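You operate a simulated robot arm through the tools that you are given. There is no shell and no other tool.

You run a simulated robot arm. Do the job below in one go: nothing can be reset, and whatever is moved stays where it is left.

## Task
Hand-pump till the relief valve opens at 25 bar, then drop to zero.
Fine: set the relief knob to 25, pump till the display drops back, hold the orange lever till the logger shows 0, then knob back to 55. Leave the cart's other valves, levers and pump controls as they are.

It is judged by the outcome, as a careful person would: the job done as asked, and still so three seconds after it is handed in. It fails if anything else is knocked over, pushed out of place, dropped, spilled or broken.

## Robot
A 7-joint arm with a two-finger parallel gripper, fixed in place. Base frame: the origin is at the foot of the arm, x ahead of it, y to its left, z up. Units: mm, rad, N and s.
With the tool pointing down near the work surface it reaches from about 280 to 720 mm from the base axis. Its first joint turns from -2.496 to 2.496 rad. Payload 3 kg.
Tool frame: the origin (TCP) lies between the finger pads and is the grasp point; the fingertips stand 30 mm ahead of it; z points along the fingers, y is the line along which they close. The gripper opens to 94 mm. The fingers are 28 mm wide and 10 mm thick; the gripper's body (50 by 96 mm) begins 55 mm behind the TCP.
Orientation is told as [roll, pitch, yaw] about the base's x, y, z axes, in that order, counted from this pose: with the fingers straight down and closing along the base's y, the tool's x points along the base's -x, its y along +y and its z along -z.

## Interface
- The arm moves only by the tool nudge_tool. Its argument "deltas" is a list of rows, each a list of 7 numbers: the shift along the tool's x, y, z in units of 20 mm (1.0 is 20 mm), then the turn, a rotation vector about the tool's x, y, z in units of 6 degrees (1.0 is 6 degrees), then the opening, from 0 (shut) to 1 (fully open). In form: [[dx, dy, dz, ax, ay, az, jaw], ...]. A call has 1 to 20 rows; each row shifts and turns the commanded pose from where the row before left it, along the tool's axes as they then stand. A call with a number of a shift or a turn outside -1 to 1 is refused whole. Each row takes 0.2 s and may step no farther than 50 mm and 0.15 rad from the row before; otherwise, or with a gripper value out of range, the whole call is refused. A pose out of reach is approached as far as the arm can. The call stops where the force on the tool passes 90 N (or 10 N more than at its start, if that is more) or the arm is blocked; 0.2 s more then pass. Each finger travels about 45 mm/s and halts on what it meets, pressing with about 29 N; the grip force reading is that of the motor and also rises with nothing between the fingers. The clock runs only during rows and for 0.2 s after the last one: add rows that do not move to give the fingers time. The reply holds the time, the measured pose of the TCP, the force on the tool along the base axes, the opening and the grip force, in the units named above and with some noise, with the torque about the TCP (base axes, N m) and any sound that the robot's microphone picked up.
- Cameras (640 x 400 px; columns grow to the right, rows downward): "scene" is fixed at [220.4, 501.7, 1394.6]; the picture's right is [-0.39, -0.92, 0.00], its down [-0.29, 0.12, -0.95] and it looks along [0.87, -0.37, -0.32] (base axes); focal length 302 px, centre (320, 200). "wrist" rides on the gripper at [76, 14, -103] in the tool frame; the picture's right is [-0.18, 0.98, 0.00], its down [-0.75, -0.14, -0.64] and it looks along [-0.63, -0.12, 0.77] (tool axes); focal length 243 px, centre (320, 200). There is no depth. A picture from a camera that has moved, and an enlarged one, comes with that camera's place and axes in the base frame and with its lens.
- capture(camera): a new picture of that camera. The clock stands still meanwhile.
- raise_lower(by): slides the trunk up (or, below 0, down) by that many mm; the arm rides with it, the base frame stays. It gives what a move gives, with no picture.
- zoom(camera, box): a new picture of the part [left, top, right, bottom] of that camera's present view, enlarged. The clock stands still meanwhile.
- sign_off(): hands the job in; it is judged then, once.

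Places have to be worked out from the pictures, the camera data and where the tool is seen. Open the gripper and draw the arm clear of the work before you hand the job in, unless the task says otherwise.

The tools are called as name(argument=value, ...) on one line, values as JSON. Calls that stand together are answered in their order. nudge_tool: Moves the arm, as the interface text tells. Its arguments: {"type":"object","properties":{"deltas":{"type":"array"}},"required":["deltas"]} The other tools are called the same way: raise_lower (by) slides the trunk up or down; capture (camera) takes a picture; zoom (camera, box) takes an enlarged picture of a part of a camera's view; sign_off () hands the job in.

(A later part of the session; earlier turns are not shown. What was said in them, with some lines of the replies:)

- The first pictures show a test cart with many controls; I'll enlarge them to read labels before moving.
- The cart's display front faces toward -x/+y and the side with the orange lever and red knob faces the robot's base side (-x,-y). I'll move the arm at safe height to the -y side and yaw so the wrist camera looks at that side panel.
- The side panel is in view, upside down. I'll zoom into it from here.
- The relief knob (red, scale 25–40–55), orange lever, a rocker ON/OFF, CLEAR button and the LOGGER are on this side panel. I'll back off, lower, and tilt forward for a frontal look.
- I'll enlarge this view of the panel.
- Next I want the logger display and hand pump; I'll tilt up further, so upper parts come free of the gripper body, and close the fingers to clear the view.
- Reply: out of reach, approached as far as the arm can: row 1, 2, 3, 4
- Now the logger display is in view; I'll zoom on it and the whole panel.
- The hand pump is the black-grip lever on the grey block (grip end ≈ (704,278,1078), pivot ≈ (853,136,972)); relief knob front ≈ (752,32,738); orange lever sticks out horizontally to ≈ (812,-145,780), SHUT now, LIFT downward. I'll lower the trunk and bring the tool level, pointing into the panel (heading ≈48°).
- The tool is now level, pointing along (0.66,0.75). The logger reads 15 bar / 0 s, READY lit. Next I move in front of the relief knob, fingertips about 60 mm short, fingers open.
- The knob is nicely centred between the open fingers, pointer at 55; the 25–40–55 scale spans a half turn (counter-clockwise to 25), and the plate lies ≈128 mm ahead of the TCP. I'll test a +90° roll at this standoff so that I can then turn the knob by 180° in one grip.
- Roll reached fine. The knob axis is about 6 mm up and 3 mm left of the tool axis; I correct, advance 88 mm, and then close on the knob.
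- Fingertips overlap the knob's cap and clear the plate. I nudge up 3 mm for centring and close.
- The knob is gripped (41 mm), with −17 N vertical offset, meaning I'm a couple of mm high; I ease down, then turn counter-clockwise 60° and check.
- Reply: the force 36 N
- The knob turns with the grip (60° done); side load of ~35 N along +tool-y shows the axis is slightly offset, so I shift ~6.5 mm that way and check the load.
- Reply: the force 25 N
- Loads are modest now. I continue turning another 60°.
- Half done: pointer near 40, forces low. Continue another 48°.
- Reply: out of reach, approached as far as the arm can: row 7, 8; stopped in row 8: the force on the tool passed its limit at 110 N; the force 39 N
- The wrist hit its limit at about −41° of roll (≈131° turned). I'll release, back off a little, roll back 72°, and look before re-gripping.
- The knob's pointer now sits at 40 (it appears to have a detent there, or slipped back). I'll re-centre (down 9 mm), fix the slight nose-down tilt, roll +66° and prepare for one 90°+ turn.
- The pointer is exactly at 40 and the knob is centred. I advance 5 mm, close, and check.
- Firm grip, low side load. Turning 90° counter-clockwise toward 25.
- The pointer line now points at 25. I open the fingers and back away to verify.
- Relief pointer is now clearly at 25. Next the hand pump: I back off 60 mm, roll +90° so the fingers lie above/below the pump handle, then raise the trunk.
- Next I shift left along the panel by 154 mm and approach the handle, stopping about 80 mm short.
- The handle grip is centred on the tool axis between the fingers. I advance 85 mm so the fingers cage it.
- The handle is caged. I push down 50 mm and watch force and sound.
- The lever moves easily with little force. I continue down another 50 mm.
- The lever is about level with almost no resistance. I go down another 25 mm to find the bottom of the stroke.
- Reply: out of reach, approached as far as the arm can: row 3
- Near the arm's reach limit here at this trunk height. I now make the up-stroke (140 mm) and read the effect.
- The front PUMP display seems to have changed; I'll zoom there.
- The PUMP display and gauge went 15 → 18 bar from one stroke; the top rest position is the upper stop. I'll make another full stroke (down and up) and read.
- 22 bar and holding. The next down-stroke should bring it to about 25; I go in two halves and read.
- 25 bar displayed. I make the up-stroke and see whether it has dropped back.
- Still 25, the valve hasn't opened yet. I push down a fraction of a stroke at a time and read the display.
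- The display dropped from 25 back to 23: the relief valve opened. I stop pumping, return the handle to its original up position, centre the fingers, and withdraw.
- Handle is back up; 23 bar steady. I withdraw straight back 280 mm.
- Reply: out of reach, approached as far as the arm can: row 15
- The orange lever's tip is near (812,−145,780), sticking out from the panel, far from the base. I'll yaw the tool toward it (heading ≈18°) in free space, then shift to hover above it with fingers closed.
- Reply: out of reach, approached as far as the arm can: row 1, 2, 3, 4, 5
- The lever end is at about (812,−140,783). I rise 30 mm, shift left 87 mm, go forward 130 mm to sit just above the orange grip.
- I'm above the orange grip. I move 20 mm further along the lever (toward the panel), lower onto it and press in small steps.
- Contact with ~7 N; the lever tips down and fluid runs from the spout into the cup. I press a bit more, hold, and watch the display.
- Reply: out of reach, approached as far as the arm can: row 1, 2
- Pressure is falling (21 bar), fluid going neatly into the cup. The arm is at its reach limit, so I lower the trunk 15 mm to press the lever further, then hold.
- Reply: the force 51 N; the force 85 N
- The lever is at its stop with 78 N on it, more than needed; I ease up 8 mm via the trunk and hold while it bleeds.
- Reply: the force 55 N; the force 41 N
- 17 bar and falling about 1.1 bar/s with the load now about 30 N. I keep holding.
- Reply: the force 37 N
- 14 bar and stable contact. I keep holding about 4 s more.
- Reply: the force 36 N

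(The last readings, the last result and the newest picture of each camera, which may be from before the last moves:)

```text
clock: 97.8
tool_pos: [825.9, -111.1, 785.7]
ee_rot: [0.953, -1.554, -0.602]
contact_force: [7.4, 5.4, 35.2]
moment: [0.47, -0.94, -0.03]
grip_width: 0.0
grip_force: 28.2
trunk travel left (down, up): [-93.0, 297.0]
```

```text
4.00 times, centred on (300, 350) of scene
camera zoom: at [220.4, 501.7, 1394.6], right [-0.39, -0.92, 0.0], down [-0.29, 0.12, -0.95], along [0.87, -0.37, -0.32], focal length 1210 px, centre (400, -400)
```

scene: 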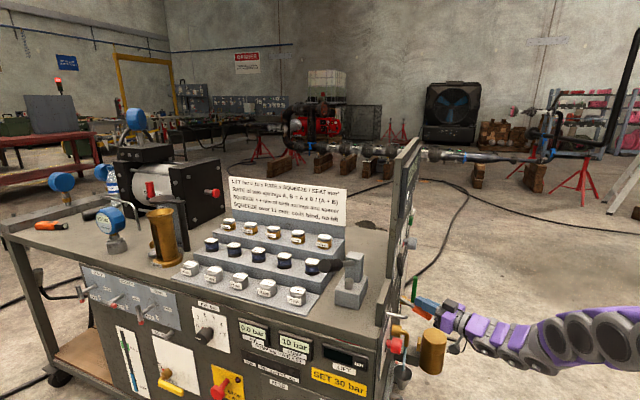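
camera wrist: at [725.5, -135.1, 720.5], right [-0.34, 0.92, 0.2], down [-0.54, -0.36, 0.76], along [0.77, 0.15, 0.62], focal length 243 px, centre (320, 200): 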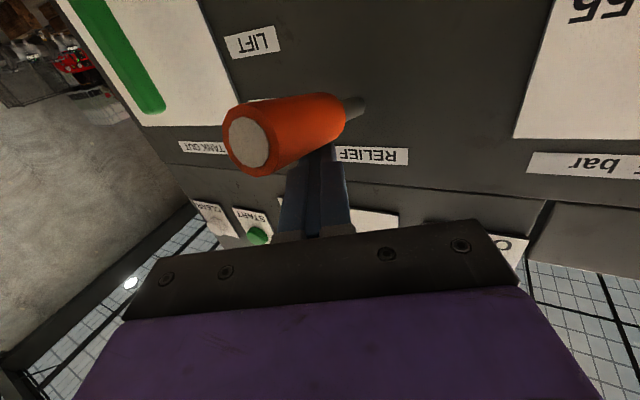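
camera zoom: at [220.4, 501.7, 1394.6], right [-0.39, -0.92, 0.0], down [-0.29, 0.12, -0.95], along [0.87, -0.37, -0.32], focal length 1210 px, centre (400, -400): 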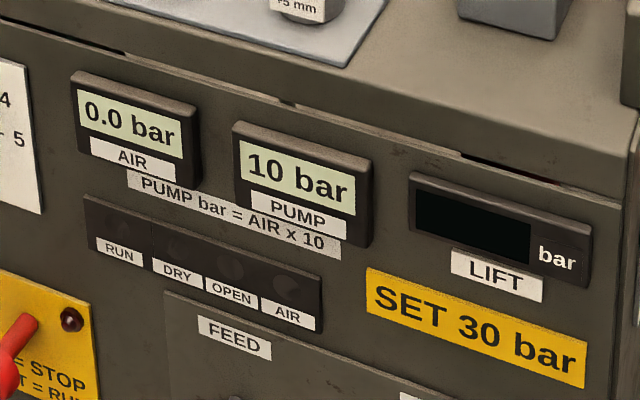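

10 bar, dropping about 1 bar/s. I hold another 8 s.

nudge_tool(deltas=[[0, 0, 0, 0, 0, 0, 0], [0, 0, 0, 0, 0, 0, 0], [0, 0, 0, 0, 0, 0, 0], [0, 0, 0, 0, 0, 0, 0], [0, 0, 0, 0, 0, 0, 0], [0, 0, 0, 0, 0, 0, 0], [0, 0, 0, 0, 0, 0, 0], [0, 0, 0, 0, 0, 0, 0], [0, 0, 0, 0, 0, 0, 0], [0, 0, 0, 0, 0, 0, 0], [0, 0, 0, 0, 0, 0, 0], [0, 0, 0, 0, 0, 0, 0], [0, 0, 0, 0, 0, 0, 0], [0, 0, 0, 0, 0, 0, 0], [0, 0, 0, 0, 0, 0, 0], [0, 0, 0, 0, 0, 0, 0], [0, 0, 0, 0, 0, 0, 0], [0, 0, 0, 0, 0, 0, 0], [0, 0, 0, 0, 0, 0, 0], [0, 0, 0, 0, 0, 0, 0]])

nudge_tool(deltas=[[0, 0, 0, 0, 0, 0, 0], [0, 0, 0, 0, 0, 0, 0], [0, 0, 0, 0, 0, 0, 0], [0, 0, 0, 0, 0, 0, 0], [0, 0, 0, 0, 0, 0, 0], [0, 0, 0, 0, 0, 0, 0], [0, 0, 0, 0, 0, 0, 0], [0, 0, 0, 0, 0, 0, 0], [0, 0, 0, 0, 0, 0, 0], [0, 0, 0, 0, 0, 0, 0], [0, 0, 0, 0, 0, 0, 0], [0, 0, 0, 0, 0, 0, 0], [0, 0, 0, 0, 0, 0, 0], [0, 0, 0, 0, 0, 0, 0], [0, 0, 0, 0, 0, 0, 0], [0, 0, 0, 0, 0, 0, 0], [0, 0, 0, 0, 0, 0, 0], [0, 0, 0, 0, 0, 0, 0], [0, 0, 0, 0, 0, 0, 0], [0, 0, 0, 0, 0, 0, 0]])

zoom(camera="scene", box=[220, 300, 380, 400])

zoom(camera="scene", box=[360, 270, 520, 390])

```text
clock: 102.0
tool_pos: [824.5, -111.3, 786.6]
ee_rot: [0.966, -1.553, -0.614]
contact_force: [2.3, 4.7, 32.9]
moment: [0.44, -0.83, 0.02]
grip_width: 0.0
grip_force: 29.2
trunk travel left (down, up): [-93.0, 297.0]
```

```text
clock: 106.2
tool_pos: [825.4, -113.1, 786.5]
ee_rot: [0.982, -1.553, -0.628]
contact_force: [0.4, 2.2, 31.2]
moment: [0.4, -0.8, 0.0]
grip_width: 0.0
grip_force: 28.8
trunk travel left (down, up): [-93.0, 297.0]
```

```text
4.00 times, centred on (300, 350) of scene
camera zoom: at [220.4, 501.7, 1394.6], right [-0.39, -0.92, 0.0], down [-0.29, 0.12, -0.95], along [0.87, -0.37, -0.32], focal length 1210 px, centre (400, -400)
```

zoom: 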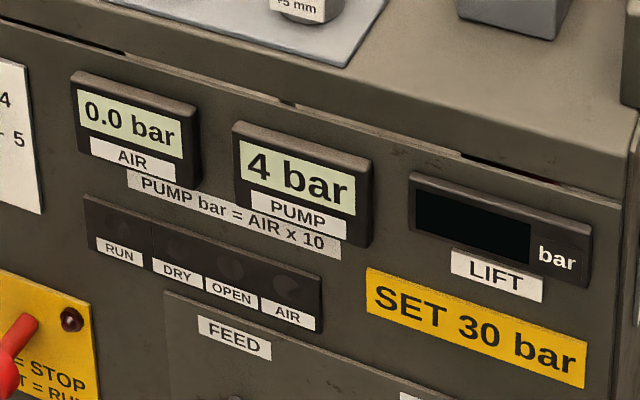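

```text
3.33 times, centred on (440, 330) of scene
camera zoom: at [220.4, 501.7, 1394.6], right [-0.39, -0.92, 0.0], down [-0.29, 0.12, -0.95], along [0.87, -0.37, -0.32], focal length 1008 px, centre (-80, -233)
```

zoom: 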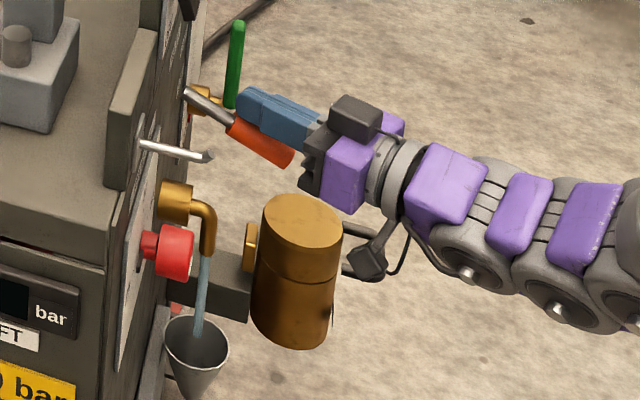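

4 bar, decaying more slowly. I hold on for another 12 s.

nudge_tool(deltas=[[0, 0, 0, 0, 0, 0, 0], [0, 0, 0, 0, 0, 0, 0], [0, 0, 0, 0, 0, 0, 0], [0, 0, 0, 0, 0, 0, 0], [0, 0, 0, 0, 0, 0, 0], [0, 0, 0, 0, 0, 0, 0], [0, 0, 0, 0, 0, 0, 0], [0, 0, 0, 0, 0, 0, 0], [0, 0, 0, 0, 0, 0, 0], [0, 0, 0, 0, 0, 0, 0], [0, 0, 0, 0, 0, 0, 0], [0, 0, 0, 0, 0, 0, 0], [0, 0, 0, 0, 0, 0, 0], [0, 0, 0, 0, 0, 0, 0], [0, 0, 0, 0, 0, 0, 0], [0, 0, 0, 0, 0, 0, 0], [0, 0, 0, 0, 0, 0, 0], [0, 0, 0, 0, 0, 0, 0], [0, 0, 0, 0, 0, 0, 0], [0, 0, 0, 0, 0, 0, 0]])

nudge_tool(deltas=[[0, 0, 0, 0, 0, 0, 0], [0, 0, 0, 0, 0, 0, 0], [0, 0, 0, 0, 0, 0, 0], [0, 0, 0, 0, 0, 0, 0], [0, 0, 0, 0, 0, 0, 0], [0, 0, 0, 0, 0, 0, 0], [0, 0, 0, 0, 0, 0, 0], [0, 0, 0, 0, 0, 0, 0], [0, 0, 0, 0, 0, 0, 0], [0, 0, 0, 0, 0, 0, 0], [0, 0, 0, 0, 0, 0, 0], [0, 0, 0, 0, 0, 0, 0], [0, 0, 0, 0, 0, 0, 0], [0, 0, 0, 0, 0, 0, 0], [0, 0, 0, 0, 0, 0, 0], [0, 0, 0, 0, 0, 0, 0], [0, 0, 0, 0, 0, 0, 0], [0, 0, 0, 0, 0, 0, 0], [0, 0, 0, 0, 0, 0, 0], [0, 0, 0, 0, 0, 0, 0]])

zoom(camera="scene", box=[220, 300, 380, 400])

zoom(camera="scene", box=[360, 270, 520, 390])

capture(camera="wrist")

```text
clock: 110.4
tool_pos: [825.8, -110.8, 785.8]
ee_rot: [0.991, -1.554, -0.639]
contact_force: [1.0, 2.7, 31.3]
moment: [0.4, -0.82, -0.01]
grip_width: 0.0
grip_force: 29.0
trunk travel left (down, up): [-93.0, 297.0]
```

```text
clock: 114.6
tool_pos: [824.2, -112.7, 785.6]
ee_rot: [1.005, -1.552, -0.652]
contact_force: [2.7, 1.3, 31.7]
moment: [0.39, -0.81, -0.03]
grip_width: 0.2
grip_force: 29.0
trunk travel left (down, up): [-93.0, 297.0]
```

```text
4.00 times, centred on (300, 350) of scene
camera zoom: at [220.4, 501.7, 1394.6], right [-0.39, -0.92, 0.0], down [-0.29, 0.12, -0.95], along [0.87, -0.37, -0.32], focal length 1210 px, centre (400, -400)
```

zoom: 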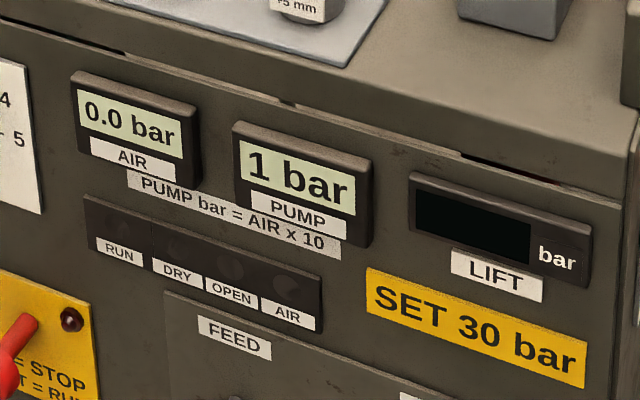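

```text
3.33 times, centred on (440, 330) of scene
camera zoom: at [220.4, 501.7, 1394.6], right [-0.39, -0.92, 0.0], down [-0.29, 0.12, -0.95], along [0.87, -0.37, -0.32], focal length 1008 px, centre (-80, -233)
```

zoom: 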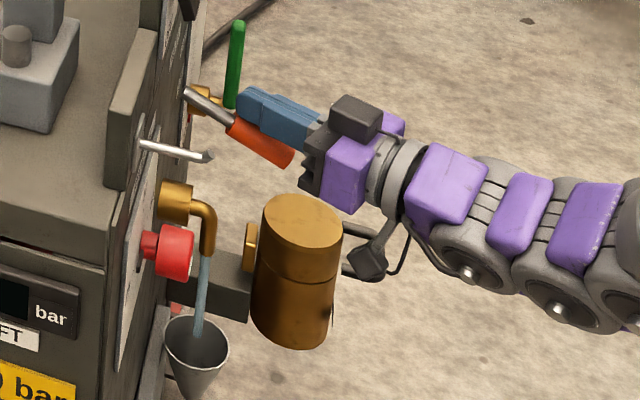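

```text
taken
camera wrist: at [723.8, -133.9, 710.9], right [-0.34, 0.92, 0.2], down [-0.54, -0.36, 0.76], along [0.77, 0.15, 0.62], focal length 243 px, centre (320, 200)
```

wrist: 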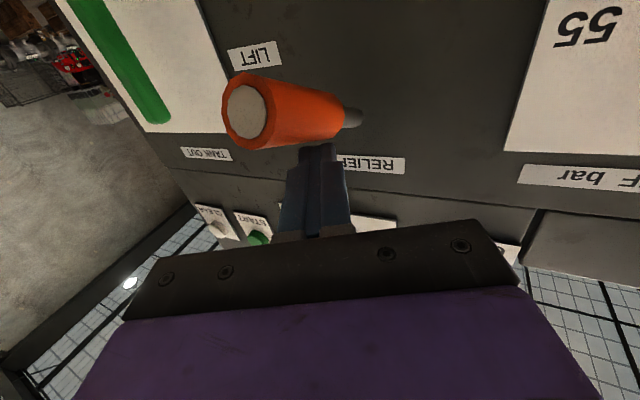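

1 bar and decaying exponentially (τ≈8 s). I'll hold about 20 s more so it's clearly zero.

nudge_tool(deltas=[[0, 0, 0, 0, 0, 0, 0], [0, 0, 0, 0, 0, 0, 0], [0, 0, 0, 0, 0, 0, 0], [0, 0, 0, 0, 0, 0, 0], [0, 0, 0, 0, 0, 0, 0], [0, 0, 0, 0, 0, 0, 0], [0, 0, 0, 0, 0, 0, 0], [0, 0, 0, 0, 0, 0, 0], [0, 0, 0, 0, 0, 0, 0], [0, 0, 0, 0, 0, 0, 0], [0, 0, 0, 0, 0, 0, 0], [0, 0, 0, 0, 0, 0, 0], [0, 0, 0, 0, 0, 0, 0], [0, 0, 0, 0, 0, 0, 0], [0, 0, 0, 0, 0, 0, 0], [0, 0, 0, 0, 0, 0, 0], [0, 0, 0, 0, 0, 0, 0], [0, 0, 0, 0, 0, 0, 0], [0, 0, 0, 0, 0, 0, 0], [0, 0, 0, 0, 0, 0, 0]])

nudge_tool(deltas=[[0, 0, 0, 0, 0, 0, 0], [0, 0, 0, 0, 0, 0, 0], [0, 0, 0, 0, 0, 0, 0], [0, 0, 0, 0, 0, 0, 0], [0, 0, 0, 0, 0, 0, 0], [0, 0, 0, 0, 0, 0, 0], [0, 0, 0, 0, 0, 0, 0], [0, 0, 0, 0, 0, 0, 0], [0, 0, 0, 0, 0, 0, 0], [0, 0, 0, 0, 0, 0, 0], [0, 0, 0, 0, 0, 0, 0], [0, 0, 0, 0, 0, 0, 0], [0, 0, 0, 0, 0, 0, 0], [0, 0, 0, 0, 0, 0, 0], [0, 0, 0, 0, 0, 0, 0], [0, 0, 0, 0, 0, 0, 0], [0, 0, 0, 0, 0, 0, 0], [0, 0, 0, 0, 0, 0, 0], [0, 0, 0, 0, 0, 0, 0], [0, 0, 0, 0, 0, 0, 0]])

nudge_tool(deltas=[[0, 0, 0, 0, 0, 0, 0], [0, 0, 0, 0, 0, 0, 0], [0, 0, 0, 0, 0, 0, 0], [0, 0, 0, 0, 0, 0, 0], [0, 0, 0, 0, 0, 0, 0], [0, 0, 0, 0, 0, 0, 0], [0, 0, 0, 0, 0, 0, 0], [0, 0, 0, 0, 0, 0, 0], [0, 0, 0, 0, 0, 0, 0], [0, 0, 0, 0, 0, 0, 0], [0, 0, 0, 0, 0, 0, 0], [0, 0, 0, 0, 0, 0, 0], [0, 0, 0, 0, 0, 0, 0], [0, 0, 0, 0, 0, 0, 0], [0, 0, 0, 0, 0, 0, 0], [0, 0, 0, 0, 0, 0, 0], [0, 0, 0, 0, 0, 0, 0], [0, 0, 0, 0, 0, 0, 0], [0, 0, 0, 0, 0, 0, 0], [0, 0, 0, 0, 0, 0, 0]])

nudge_tool(deltas=[[0, 0, 0, 0, 0, 0, 0], [0, 0, 0, 0, 0, 0, 0], [0, 0, 0, 0, 0, 0, 0], [0, 0, 0, 0, 0, 0, 0], [0, 0, 0, 0, 0, 0, 0], [0, 0, 0, 0, 0, 0, 0], [0, 0, 0, 0, 0, 0, 0], [0, 0, 0, 0, 0, 0, 0], [0, 0, 0, 0, 0, 0, 0], [0, 0, 0, 0, 0, 0, 0], [0, 0, 0, 0, 0, 0, 0], [0, 0, 0, 0, 0, 0, 0], [0, 0, 0, 0, 0, 0, 0], [0, 0, 0, 0, 0, 0, 0], [0, 0, 0, 0, 0, 0, 0], [0, 0, 0, 0, 0, 0, 0], [0, 0, 0, 0, 0, 0, 0], [0, 0, 0, 0, 0, 0, 0], [0, 0, 0, 0, 0, 0, 0], [0, 0, 0, 0, 0, 0, 0]])

zoom(camera="scene", box=[220, 300, 380, 400])

zoom(camera="scene", box=[360, 270, 520, 390])

```text
clock: 118.8
tool_pos: [824.5, -113.3, 785.9]
ee_rot: [1.013, -1.554, -0.66]
contact_force: [2.4, 0.0, 31.8]
moment: [0.34, -0.86, -0.02]
grip_width: 0.1
grip_force: 28.7
trunk travel left (down, up): [-93.0, 297.0]
```

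```text
clock: 123.0
tool_pos: [825.4, -112.0, 785.3]
ee_rot: [1.02, -1.553, -0.667]
contact_force: [3.0, -1.0, 32.0]
moment: [0.36, -0.85, -0.01]
grip_width: 0.0
grip_force: 29.3
trunk travel left (down, up): [-93.0, 297.0]
```

```text
clock: 127.2
tool_pos: [826.0, -112.3, 786.0]
ee_rot: [1.03, -1.551, -0.678]
contact_force: [2.7, -2.7, 31.5]
moment: [0.39, -0.87, -0.12]
grip_width: 0.1
grip_force: 29.2
trunk travel left (down, up): [-93.0, 297.0]
```

```text
clock: 131.4
tool_pos: [825.5, -114.0, 786.3]
ee_rot: [1.031, -1.554, -0.678]
contact_force: [2.4, -2.8, 32.2]
moment: [0.36, -0.89, -0.06]
grip_width: 0.0
grip_force: 28.8
trunk travel left (down, up): [-93.0, 297.0]
```

```text
4.00 times, centred on (300, 350) of scene
camera zoom: at [220.4, 501.7, 1394.6], right [-0.39, -0.92, 0.0], down [-0.29, 0.12, -0.95], along [0.87, -0.37, -0.32], focal length 1210 px, centre (400, -400)
```

zoom: 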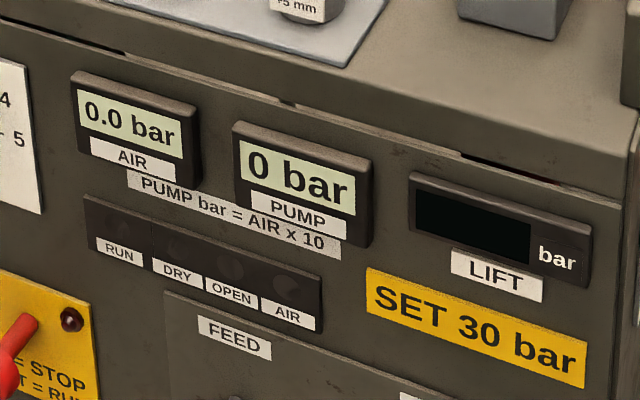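

```text
3.33 times, centred on (440, 330) of scene
camera zoom: at [220.4, 501.7, 1394.6], right [-0.39, -0.92, 0.0], down [-0.29, 0.12, -0.95], along [0.87, -0.37, -0.32], focal length 1008 px, centre (-80, -233)
```

zoom: 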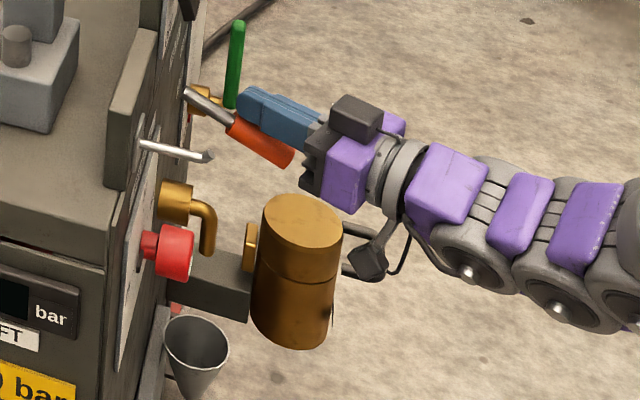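

0 bar and the flow has stopped. I ease the lever up slowly by rising 60 mm and check that it returns to SHUT.

nudge_tool(deltas=[[-0.4, 0, 0, 0, 0, 0, 0], [-0.4, 0, 0, 0, 0, 0, 0], [-0.4, 0, 0, 0, 0, 0, 0], [-0.5, 0, 0, 0, 0, 0, 0], [-0.6, 0, 0, 0, 0, 0, 0], [-0.7, 0, 0, 0, 0, 0, 0]])

zoom(camera="scene", box=[360, 250, 520, 370])

capture(camera="wrist")

```text
clock: 132.8
tool_pos: [827.3, -111.4, 842.2]
ee_rot: [0.876, -1.55, -0.522]
contact_force: [-0.5, -0.4, -0.2]
moment: [-0.01, 0.0, -0.01]
grip_width: 0.1
grip_force: 28.8
trunk travel left (down, up): [-93.0, 297.0]
```

```text
3.33 times, centred on (440, 310) of scene
camera zoom: at [220.4, 501.7, 1394.6], right [-0.39, -0.92, 0.0], down [-0.29, 0.12, -0.95], along [0.87, -0.37, -0.32], focal length 1008 px, centre (-80, -167)
```

zoom: 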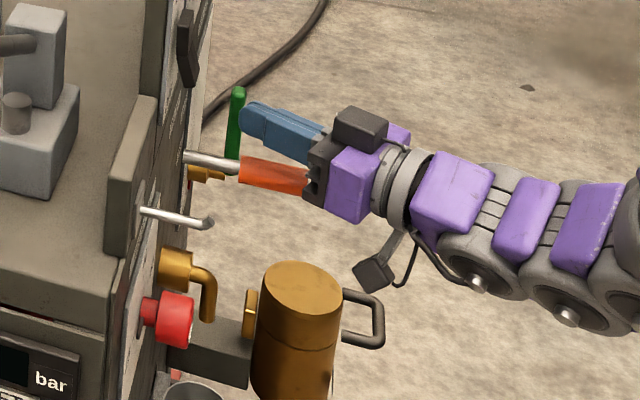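

```text
taken
camera wrist: at [727.0, -133.1, 766.9], right [-0.34, 0.92, 0.2], down [-0.54, -0.36, 0.76], along [0.77, 0.15, 0.62], focal length 243 px, centre (320, 200)
```

wrist: 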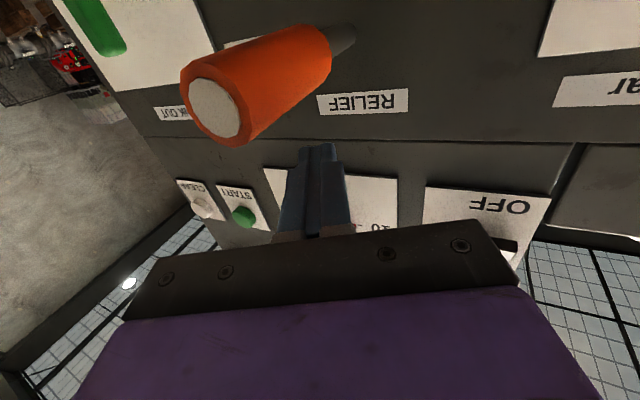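

The lever sprang back to SHUT. I rise further, back off 200 mm and yaw back to face the panel, then check the logger.

nudge_tool(deltas=[[-1, 0, 0, 0, 0, 0, 0], [-1, 0, 0, 0, 0, 0, 0], [-1, 0, 0, 0, 0, 0, 0], [0, 0, -1, 0, 0, 0, 0], [0, 0, -1, 0, 0, 0, 0], [0, 0, -1, 0, 0, 0, 0], [0, 0, -1, 0, 0, 0, 0], [0, 0, -1, 0, 0, 0, 0], [0, 0, -1, 0, 0, 0, 0], [0, 0, -1, 0, 0, 0, 0], [0, 0, -1, -1, 0, 0, 0], [0, 0, -1, -1, 0, 0, 0], [0, 0, -1, -1, 0, 0, 0], [0, 0, -1, -1, 0, 0, 0], [0, 0, 0, -0.8, 0, 0, 0]])

capture(camera="wrist")

```text
clock: 136.0
tool_pos: [627.8, -200.9, 906.2]
ee_rot: [1.458, -1.548, -0.602]
contact_force: [0.7, -0.2, 0.5]
moment: [0.01, 0.0, 0.01]
grip_width: 0.0
grip_force: 28.6
trunk travel left (down, up): [-93.0, 297.0]
```

```text
taken
camera wrist: at [549.8, -268.7, 830.3], right [-0.74, 0.64, 0.21], down [-0.3, -0.59, 0.75], along [0.6, 0.49, 0.63], focal length 243 px, centre (320, 200)
```

wrist: 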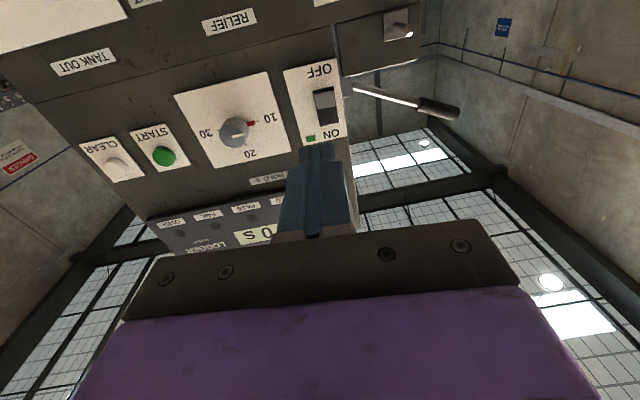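

The display is hidden by the fingers; I shift left and back for a clear view.

nudge_tool(deltas=[[0, 1, -0.8, 0, 0, 0, 0], [0, 1, -0.8, 0, 0, 0, 0], [0, 1, -0.8, 0, 0, 0, 0], [0, 1, -0.8, 0, 0, 0, 0], [0, 1, -0.8, 0, 0, 0, 0]])

capture(camera="wrist")

zoom(camera="wrist", box=[80, 120, 320, 270])

```text
clock: 137.2
tool_pos: [500.5, -195.6, 905.1]
ee_rot: [1.462, -1.55, -0.607]
contact_force: [0.2, -0.2, -0.1]
moment: [0.0, 0.01, 0.0]
grip_width: 0.0
grip_force: 28.7
trunk travel left (down, up): [-93.0, 297.0]
```

```text
taken
camera wrist: at [421.5, -263.6, 829.8], right [-0.74, 0.64, 0.2], down [-0.3, -0.59, 0.75], along [0.6, 0.49, 0.63], focal length 243 px, centre (320, 200)
```

wrist: 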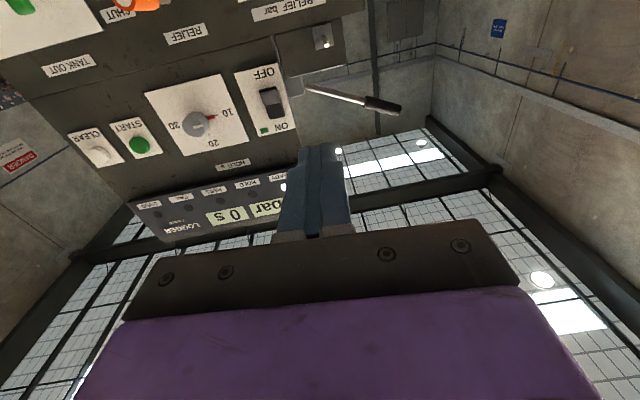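

```text
2.67 times, centred on (200, 195) of wrist
camera zoom: at [421.5, -263.6, 829.8], right [-0.74, 0.64, 0.2], down [-0.3, -0.59, 0.75], along [0.6, 0.49, 0.63], focal length 647 px, centre (640, 213)
```

zoom: 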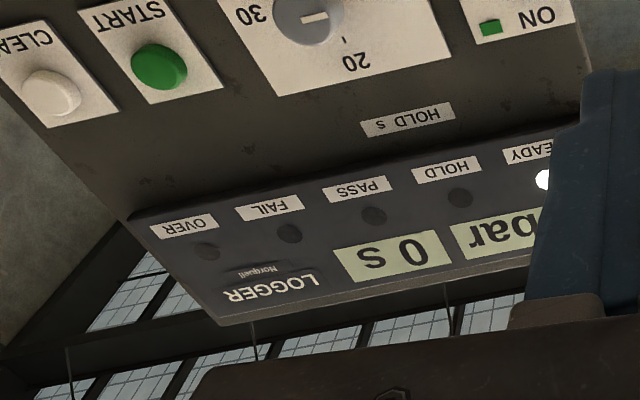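

Nearly visible; I shift left 80 mm more to see the number itself.

nudge_tool(deltas=[[0, 1, 0, 0, 0, 0, 0], [0, 1, 0, 0, 0, 0, 0], [0, 1, 0, 0, 0, 0, 0], [0, 1, 0, 0, 0, 0, 0]])

zoom(camera="wrist", box=[80, 120, 320, 270])

zoom(camera="scene", box=[220, 300, 380, 400])

```text
clock: 138.2
tool_pos: [439.1, -146.3, 911.1]
ee_rot: [1.422, -1.55, -0.569]
contact_force: [0.3, -0.1, -0.1]
moment: [0.02, 0.03, -0.02]
grip_width: 0.0
grip_force: 28.6
trunk travel left (down, up): [-93.0, 297.0]
```

```text
2.67 times, centred on (200, 195) of wrist
camera zoom: at [360.8, -213.9, 834.1], right [-0.74, 0.64, 0.2], down [-0.3, -0.59, 0.75], along [0.6, 0.49, 0.63], focal length 647 px, centre (640, 213)
```

zoom: 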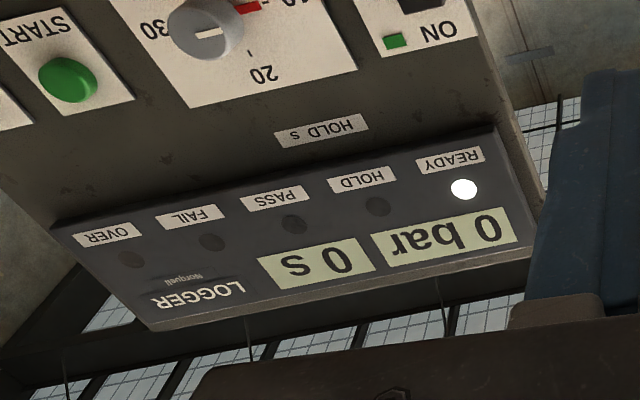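

```text
4.00 times, centred on (300, 350) of scene
camera zoom: at [220.4, 501.7, 1394.6], right [-0.39, -0.92, 0.0], down [-0.29, 0.12, -0.95], along [0.87, -0.37, -0.32], focal length 1210 px, centre (400, -400)
```

zoom: 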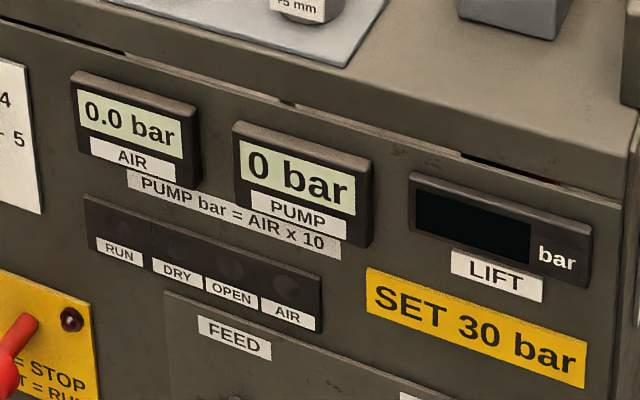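

Logger shows 0 bar. Now the relief knob back to 55: lower the trunk 93 mm and return to the knob standoff with fingers open.

raise_lower(by=-93)

nudge_tool(deltas=[[0.26, -0.386, 0.96, 0, 0, 0, 0.8], [0.26, -0.386, 0.96, 0, 0, 0, 0.8], [0.26, -0.386, 0.96, 0, 0, 0, 0.8], [0.26, -0.386, 0.96, 0, 0, 0, 0.8], [0.26, -0.386, 0.96, 0, 0, 0, 0.8], [0.26, -0.386, 0.96, 0, 0, 0, 0.8], [0.26, -0.386, 0.96, 0, 0, 0, 0.8], [0.26, -0.386, 0.96, 0, 0, 0, 0.8], [0.26, -0.386, 0.96, 0, 0, 0, 0.8], [0.26, -0.386, 0.96, 0, 0, 0, 0.8], [0.26, -0.386, 0.96, 0, 0, 0, 0.8], [0.26, -0.386, 0.96, 0, 0, 0, 0.8], [0.26, -0.386, 0.96, 0, 0, 0, 0.8], [0.26, -0.386, 0.96, 0, 0, 0, 0.8]])

capture(camera="wrist")

```text
clock: 139.5
tool_pos: [440.2, -145.0, 816.7]
ee_rot: [1.44, -1.549, -0.583]
contact_force: [0.3, -0.2, -0.6]
moment: [0.02, 0.02, -0.01]
grip_width: 0.1
grip_force: 29.2
trunk travel left (down, up): [0.0, 390.0]
```

```text
clock: 142.5
tool_pos: [696.8, -12.7, 741.0]
ee_rot: [1.408, -1.55, -0.552]
contact_force: [0.0, 0.4, 0.1]
moment: [-0.03, 0.03, 0.02]
grip_width: 75.1
grip_force: 0.1
trunk travel left (down, up): [0.0, 390.0]
```

```text
taken
camera wrist: at [618.3, -80.4, 666.1], right [-0.74, 0.64, 0.2], down [-0.3, -0.59, 0.75], along [0.6, 0.49, 0.63], focal length 243 px, centre (320, 200)
```

wrist: 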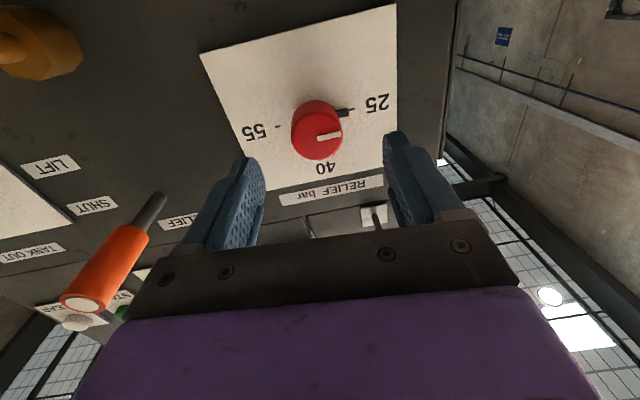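

Pointer is at 25. I correct 4.5 mm up and 3 mm right, roll −15°, advance 69 mm, and look.

nudge_tool(deltas=[[-0.22, -0.15, 0, 0, 0, 0, 0.8], [0, 0, 0, 0, 0, -1, 0.8], [0, 0, 0, 0, 0, -1, 0.8], [0, 0, 0, 0, 0, -0.5, 0.8], [0, 0, 0.9, 0, 0, 0, 0.8], [0, 0, 0.9, 0, 0, 0, 0.8], [0, 0, 0.9, 0, 0, 0, 0.8], [0, 0, 0.75, 0, 0, 0, 0.8], [0, 0, 0, 0, 0, 0, 0.8]])

capture(camera="wrist")

zoom(camera="scene", box=[340, 280, 480, 400])

```text
clock: 144.5
tool_pos: [744.7, 37.0, 746.3]
ee_rot: [-1.554, -1.329, 2.41]
contact_force: [0.6, 0.0, 0.8]
moment: [0.01, 0.01, 0.0]
grip_width: 74.9
grip_force: 0.0
trunk travel left (down, up): [0.0, 390.0]
```

```text
taken
camera wrist: at [680.4, -44.0, 668.6], right [-0.75, 0.65, -0.06], down [-0.45, -0.45, 0.77], along [0.48, 0.6, 0.64], focal length 243 px, centre (320, 200)
```

wrist: 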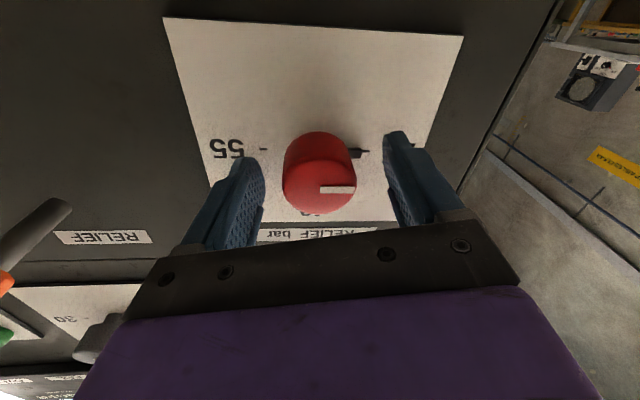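

```text
3.33 times, centred on (410, 340) of scene
camera zoom: at [220.4, 501.7, 1394.6], right [-0.39, -0.92, 0.0], down [-0.29, 0.12, -0.95], along [0.87, -0.37, -0.32], focal length 1008 px, centre (20, -267)
```

zoom: 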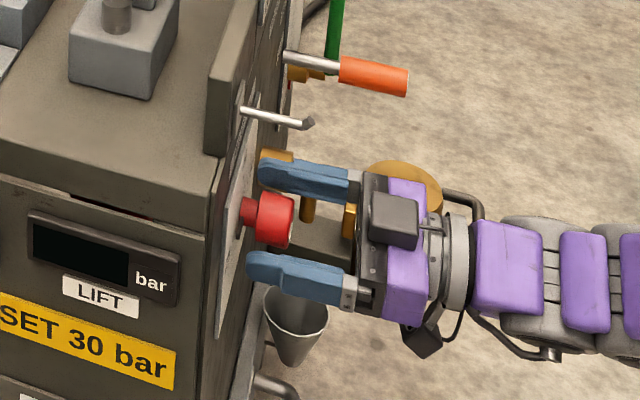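

Centred on the knob. I close the fingers and start turning clockwise, 90° for the first half.

nudge_tool(deltas=[[0, 0, 0.05, 0, 0, 0, 0.6], [0, 0, 0, 0, 0, 0, 0.4], [0, 0, 0, 0, 0, 0, 0.2], [0, 0, 0, 0, 0, 0, 0], [0, 0, 0, 0, 0, 0, 0], [0, 0, 0, 0, 0, 0, 0]])

nudge_tool(deltas=[[0, 0, 0, 0, 0, 1, 0], [0, 0, 0, 0, 0, 1, 0], [0, 0, 0, 0, 0, 1, 0], [0, 0, 0, 0, 0, 1, 0], [0, 0, 0, 0, 0, 1, 0], [0, 0, 0, 0, 0, 1, 0], [0, 0, 0, 0, 0, 1, 0], [0, 0, 0, 0, 0, 1, 0], [0, 0, 0, 0, 0, 1, 0], [0, 0, 0, 0, 0, 1, 0], [0, 0, 0, 0, 0, 1, 0], [0, 0, 0, 0, 0, 1, 0], [0, 0, 0, 0, 0, 1, 0], [0, 0, 0, 0, 0, 1, 0], [0, 0, 0, 0, 0, 1, 0]])

capture(camera="wrist")

```text
clock: 145.9
tool_pos: [744.2, 36.9, 747.0]
ee_rot: [-1.559, -1.331, 2.413]
contact_force: [15.2, -2.4, 4.8]
moment: [-0.2, 0.16, -1.67]
grip_width: 40.0
grip_force: 44.9
trunk travel left (down, up): [0.0, 390.0]
```

```text
clock: 149.1
tool_pos: [745.2, 37.7, 745.4]
ee_rot: [1.569, -0.236, -0.717]
contact_force: [7.7, -20.8, 2.5]
moment: [-0.47, 0.48, -1.1]
grip_width: 39.0
grip_force: 44.8
trunk travel left (down, up): [0.0, 390.0]
```

```text
taken
camera wrist: at [619.9, 10.1, 741.0], right [-0.04, 0.04, 1.0], down [0.16, -0.99, 0.04], along [0.99, 0.16, 0.03], focal length 243 px, centre (320, 200)
```

wrist: 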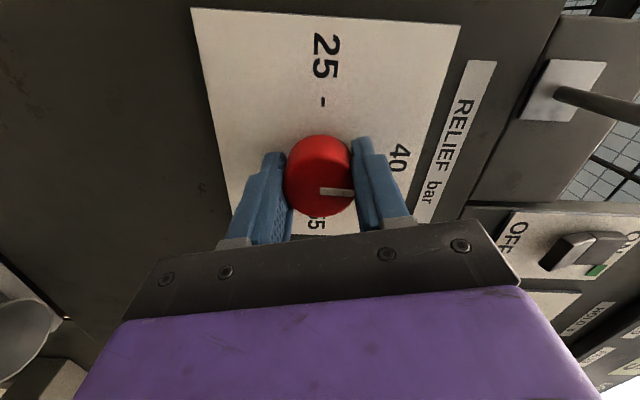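

The pointer is at 40. I open, roll back 90°, and re-check before the second half.

nudge_tool(deltas=[[0, 0, 0, 0, 0, 0, 0.3], [0, 0, 0, 0, 0, 0, 0.6], [0, 0, 0, 0, 0, 0, 0.8], [0, 0, 0, 0, 0, 0, 0.8], [0, 0, 0, 0, 0, -1, 0.8], [0, 0, 0, 0, 0, -1, 0.8], [0, 0, 0, 0, 0, -1, 0.8], [0, 0, 0, 0, 0, -1, 0.8], [0, 0, 0, 0, 0, -1, 0.8], [0, 0, 0, 0, 0, -1, 0.8], [0, 0, 0, 0, 0, -1, 0.8], [0, 0, 0, 0, 0, -1, 0.8], [0, 0, 0, 0, 0, -1, 0.8], [0, 0, 0, 0, 0, -1, 0.8], [0, 0, 0, 0, 0, -1, 0.8], [0, 0, 0, 0, 0, -1, 0.8], [0, 0, 0, 0, 0, -1, 0.8], [0, 0, 0, 0, 0, -1, 0.8], [0, 0, 0, 0, 0, -1, 0.8]])

capture(camera="wrist")

```text
clock: 153.1
tool_pos: [743.6, 39.6, 745.2]
ee_rot: [-1.555, -1.327, 2.411]
contact_force: [0.7, 0.0, -0.7]
moment: [-0.01, -0.01, 0.01]
grip_width: 75.1
grip_force: 0.0
trunk travel left (down, up): [0.0, 390.0]
```

```text
taken
camera wrist: at [680.8, -41.7, 667.7], right [-0.75, 0.65, -0.06], down [-0.45, -0.45, 0.77], along [0.48, 0.6, 0.64], focal length 243 px, centre (320, 200)
```

wrist: 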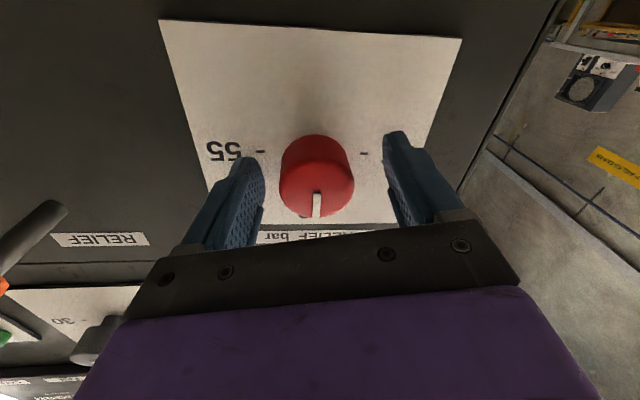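

Knob sits at 40 and fingers are centred. I grip again and turn the second 90° clockwise to 55.

nudge_tool(deltas=[[0, 0, 0, 0, 0, 0, 0.6], [0, 0, 0, 0, 0, 0, 0.4], [0, 0, 0, 0, 0, 0, 0.2], [0, 0, 0, 0, 0, 0, 0], [0, 0, 0, 0, 0, 0, 0], [0, 0, 0, 0, 0, 0, 0]])

nudge_tool(deltas=[[0, 0, 0, 0, 0, 1, 0], [0, 0, 0, 0, 0, 1, 0], [0, 0, 0, 0, 0, 1, 0], [0, 0, 0, 0, 0, 1, 0], [0, 0, 0, 0, 0, 1, 0], [0, 0, 0, 0, 0, 1, 0], [0, 0, 0, 0, 0, 1, 0], [0, 0, 0, 0, 0, 1, 0], [0, 0, 0, 0, 0, 1, 0], [0, 0, 0, 0, 0, 1, 0], [0, 0, 0, 0, 0, 1, 0], [0, 0, 0, 0, 0, 1, 0], [0, 0, 0, 0, 0, 1, 0], [0, 0, 0, 0, 0, 1, 0], [0, 0, 0, 0, 0, 1, 0]])

capture(camera="wrist")

```text
clock: 154.5
tool_pos: [743.3, 37.5, 745.6]
ee_rot: [-1.561, -1.327, 2.416]
contact_force: [19.9, -5.9, 7.0]
moment: [-0.46, 0.42, -1.72]
grip_width: 39.8
grip_force: 45.0
trunk travel left (down, up): [0.0, 390.0]
```

```text
clock: 157.7
tool_pos: [743.9, 37.7, 743.9]
ee_rot: [1.568, -0.237, -0.717]
contact_force: [1.7, -11.2, 0.0]
moment: [-1.03, -0.05, -1.2]
grip_width: 39.0
grip_force: 44.9
trunk travel left (down, up): [0.0, 390.0]
```

```text
taken
camera wrist: at [619.5, 10.7, 740.6], right [-0.04, 0.04, 1.0], down [0.16, -0.99, 0.04], along [0.99, 0.16, 0.03], focal length 243 px, centre (320, 200)
```

wrist: 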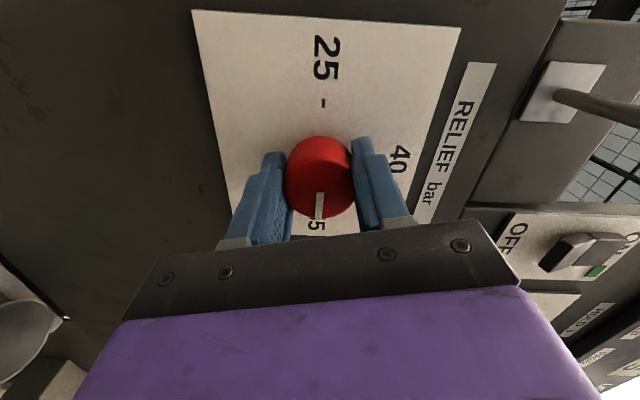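

The pointer is at 55. I open and back away 130 mm, then verify.

nudge_tool(deltas=[[0, 0, 0, 0, 0, 0, 0.3], [0, 0, 0, 0, 0, 0, 0.6], [0, 0, 0, 0, 0, 0, 0.8], [0, 0, 0, 0, 0, 0, 0.8], [0, 0, -1, 0, 0, 0, 0.8], [0, 0, -1, 0, 0, 0, 0.8], [0, 0, -1, 0, 0, 0, 0.8], [0, 0, -1, 0, 0, 0, 0.8], [0, 0, -1, 0, 0, 0, 0.8], [0, 0, -1, 0, 0, 0, 0.8], [0, 0, 0, 0, 0, 0, 0.8]])

capture(camera="wrist")

capture(camera="scene")

zoom(camera="scene", box=[220, 300, 380, 400])

```text
clock: 160.1
tool_pos: [665.1, -51.3, 747.5]
ee_rot: [1.567, -0.239, -0.716]
contact_force: [0.6, 0.3, 0.4]
moment: [0.03, -0.04, -0.01]
grip_width: 75.2
grip_force: 0.1
trunk travel left (down, up): [0.0, 390.0]
```

```text
taken
camera wrist: at [540.0, -79.0, 742.4], right [-0.04, 0.04, 1.0], down [0.16, -0.99, 0.04], along [0.99, 0.16, 0.03], focal length 243 px, centre (320, 200)
```

wrist: 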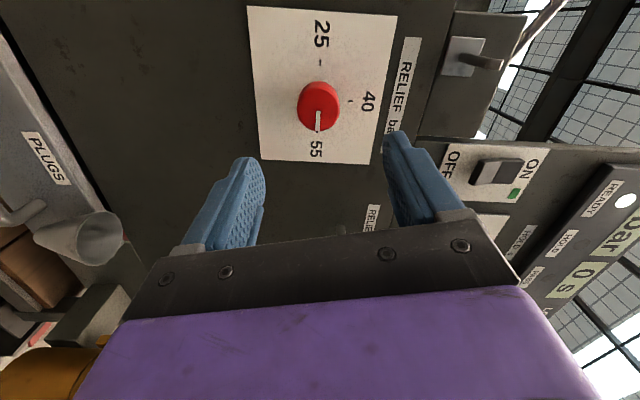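

```text
taken
```

scene: 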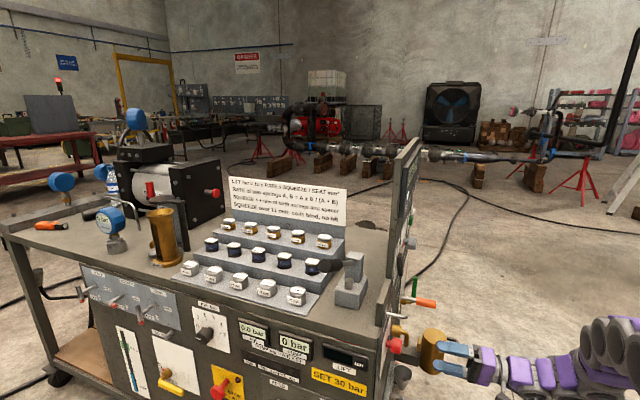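

```text
4.00 times, centred on (300, 350) of scene
camera zoom: at [220.4, 501.7, 1394.6], right [-0.39, -0.92, 0.0], down [-0.29, 0.12, -0.95], along [0.87, -0.37, -0.32], focal length 1210 px, centre (400, -400)
```

zoom: 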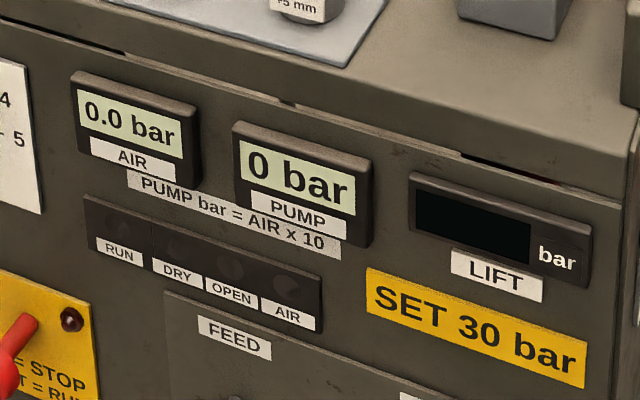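

The pointer appears at 55. I back away another 120 mm, roll to upright view, and do a final check of knob, logger and lever.

zoom(camera="wrist", box=[240, 0, 420, 170])

nudge_tool(deltas=[[0, 0, -1, 0, 0, -1, 0.8], [0, 0, -1, 0, 0, -1, 0.8], [0, 0, -1, 0, 0, -1, 0.8], [0, 0, -1, 0, 0, -1, 0.8], [0, 0, -1, 0, 0, -1, 0.8], [0, 0, 0, 0, 0, -1, 0.8], [0, 0, 0, 0, 0, -1, 0.8], [0, 0, 0, 0, 0, -1, 0.8], [0, 0, 0, 0, 0, -1, 0.8], [0, 0, 0, 0, 0, -1, 0.8], [0, 0, 0, 0, 0, -1, 0.8], [0, 0, 0, 0, 0, -1, 0.8]])

capture(camera="wrist")

zoom(camera="scene", box=[300, 220, 480, 400])

```text
2.35 times, centred on (330, 85) of wrist
camera zoom: at [540.0, -79.0, 742.4], right [-0.04, 0.04, 1.0], down [0.16, -0.99, 0.04], along [0.99, 0.16, 0.03], focal length 571 px, centre (296, 471)
```

zoom: 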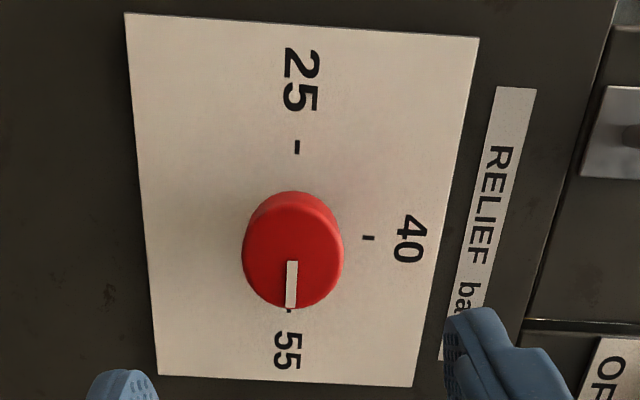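

```text
clock: 162.7
tool_pos: [599.6, -126.7, 746.0]
ee_rot: [1.531, -1.499, -0.677]
contact_force: [-0.4, -0.9, -0.4]
moment: [0.02, 0.0, -0.03]
grip_width: 75.3
grip_force: 0.0
trunk travel left (down, up): [0.0, 390.0]
```

```text
taken
camera wrist: at [517.8, -192.4, 671.4], right [-0.73, 0.64, 0.25], down [-0.27, -0.61, 0.74], along [0.63, 0.47, 0.62], focal length 243 px, centre (320, 200)
```

wrist: 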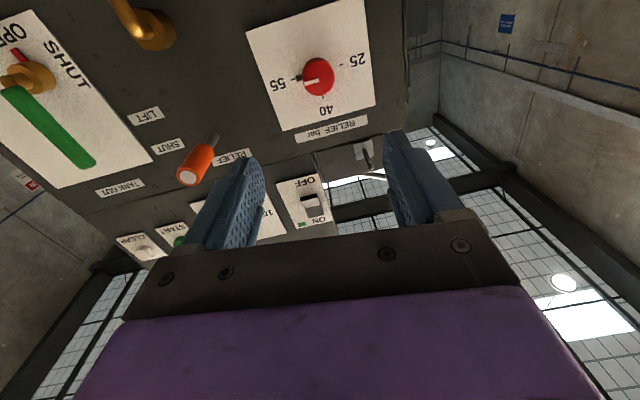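

```text
2.22 times, centred on (390, 310) of scene
camera zoom: at [220.4, 501.7, 1394.6], right [-0.39, -0.92, 0.0], down [-0.29, 0.12, -0.95], along [0.87, -0.37, -0.32], focal length 672 px, centre (164, -44)
```

zoom: 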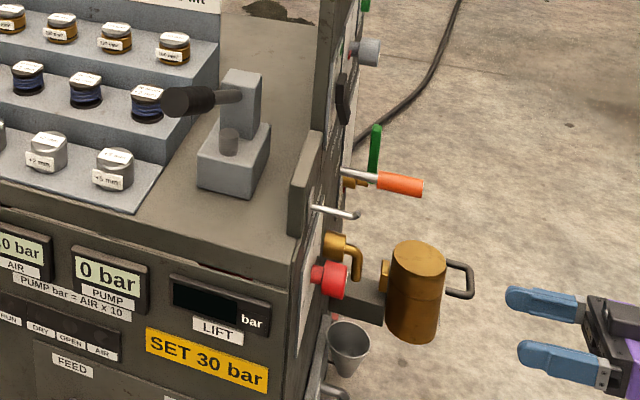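

Knob pointer is on 55, lever SHUT, display 0 bar, everything else unchanged. I open the gripper fully and draw back a little more before handing in.

nudge_tool(deltas=[[0, 0, -1, 0, 0, 0, 1], [0, 0, -1, 0, 0, 0, 1], [0, 0, -1, 0, 0, 0, 1], [0, 0, 0, 0, 0, 0, 1], [0, 0, 0, 0, 0, 0, 1]])

zoom(camera="scene", box=[220, 260, 460, 400])

capture(camera="wrist")

```text
clock: 163.9
tool_pos: [559.5, -172.5, 746.7]
ee_rot: [1.534, -1.499, -0.679]
contact_force: [-0.5, -0.5, 0.2]
moment: [-0.01, -0.01, 0.01]
grip_width: 93.9
grip_force: 0.1
trunk travel left (down, up): [0.0, 390.0]
```

```text
2.67 times, centred on (340, 330) of scene
camera zoom: at [220.4, 501.7, 1394.6], right [-0.39, -0.92, 0.0], down [-0.29, 0.12, -0.95], along [0.87, -0.37, -0.32], focal length 807 px, centre (267, -147)
```

zoom: 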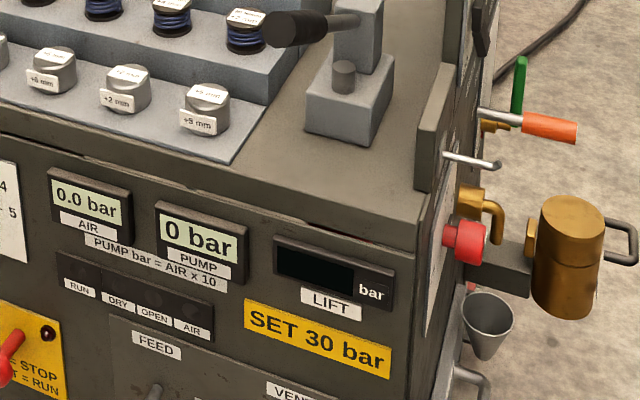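

```text
taken
camera wrist: at [478.8, -237.6, 671.4], right [-0.73, 0.63, 0.26], down [-0.27, -0.61, 0.74], along [0.63, 0.47, 0.62], focal length 243 px, centre (320, 200)
```

wrist: 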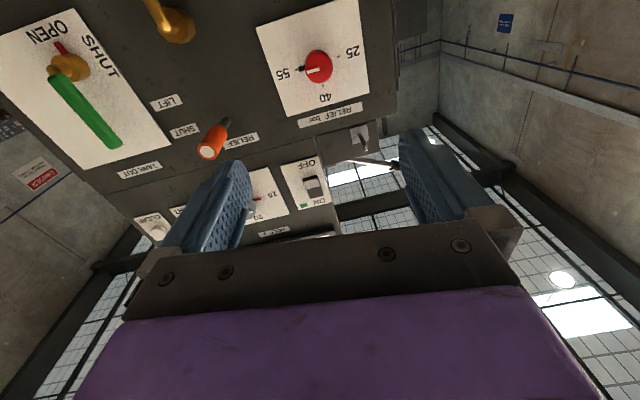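

The relief opened at 25 bar, the pressure is at zero, the knob is at 55, the lever is back at SHUT, and the arm is clear with the gripper open. I hand the job in.

sign_off()

```text
The job is handed in.
```

The relief valve opened at 25 bar, and the system was then bled to zero.

- **Relief knob to 25:** It took two grips. The wrist hit its roll limit partway and the knob went back to 40, so I gripped again and turned it the rest of the way.
- **Pumping:** The front PUMP display rose 15, 18, 22, 25 bar over the strokes, then dropped back to 23 when the valve opened. I stopped there and put the handle back up.
- **Bleed-down:** I held the orange lever at LIFT for about 45 s. It briefly took 78 N against its stop before I eased off. While holding it I could only see the PUMP display, which reached 0. I checked the logger right after release, and it read 0 bar with READY lit. The lever sprang back to SHUT, and the bled fluid ran into the cup under the spout.
- **Relief knob back to 55:** The pointer is on the 55 mark.

I didn't touch any other valves, levers or pump controls, and nothing looked out of place in the last pictures. I left the gripper open and drew the arm back from the cart before handing in.
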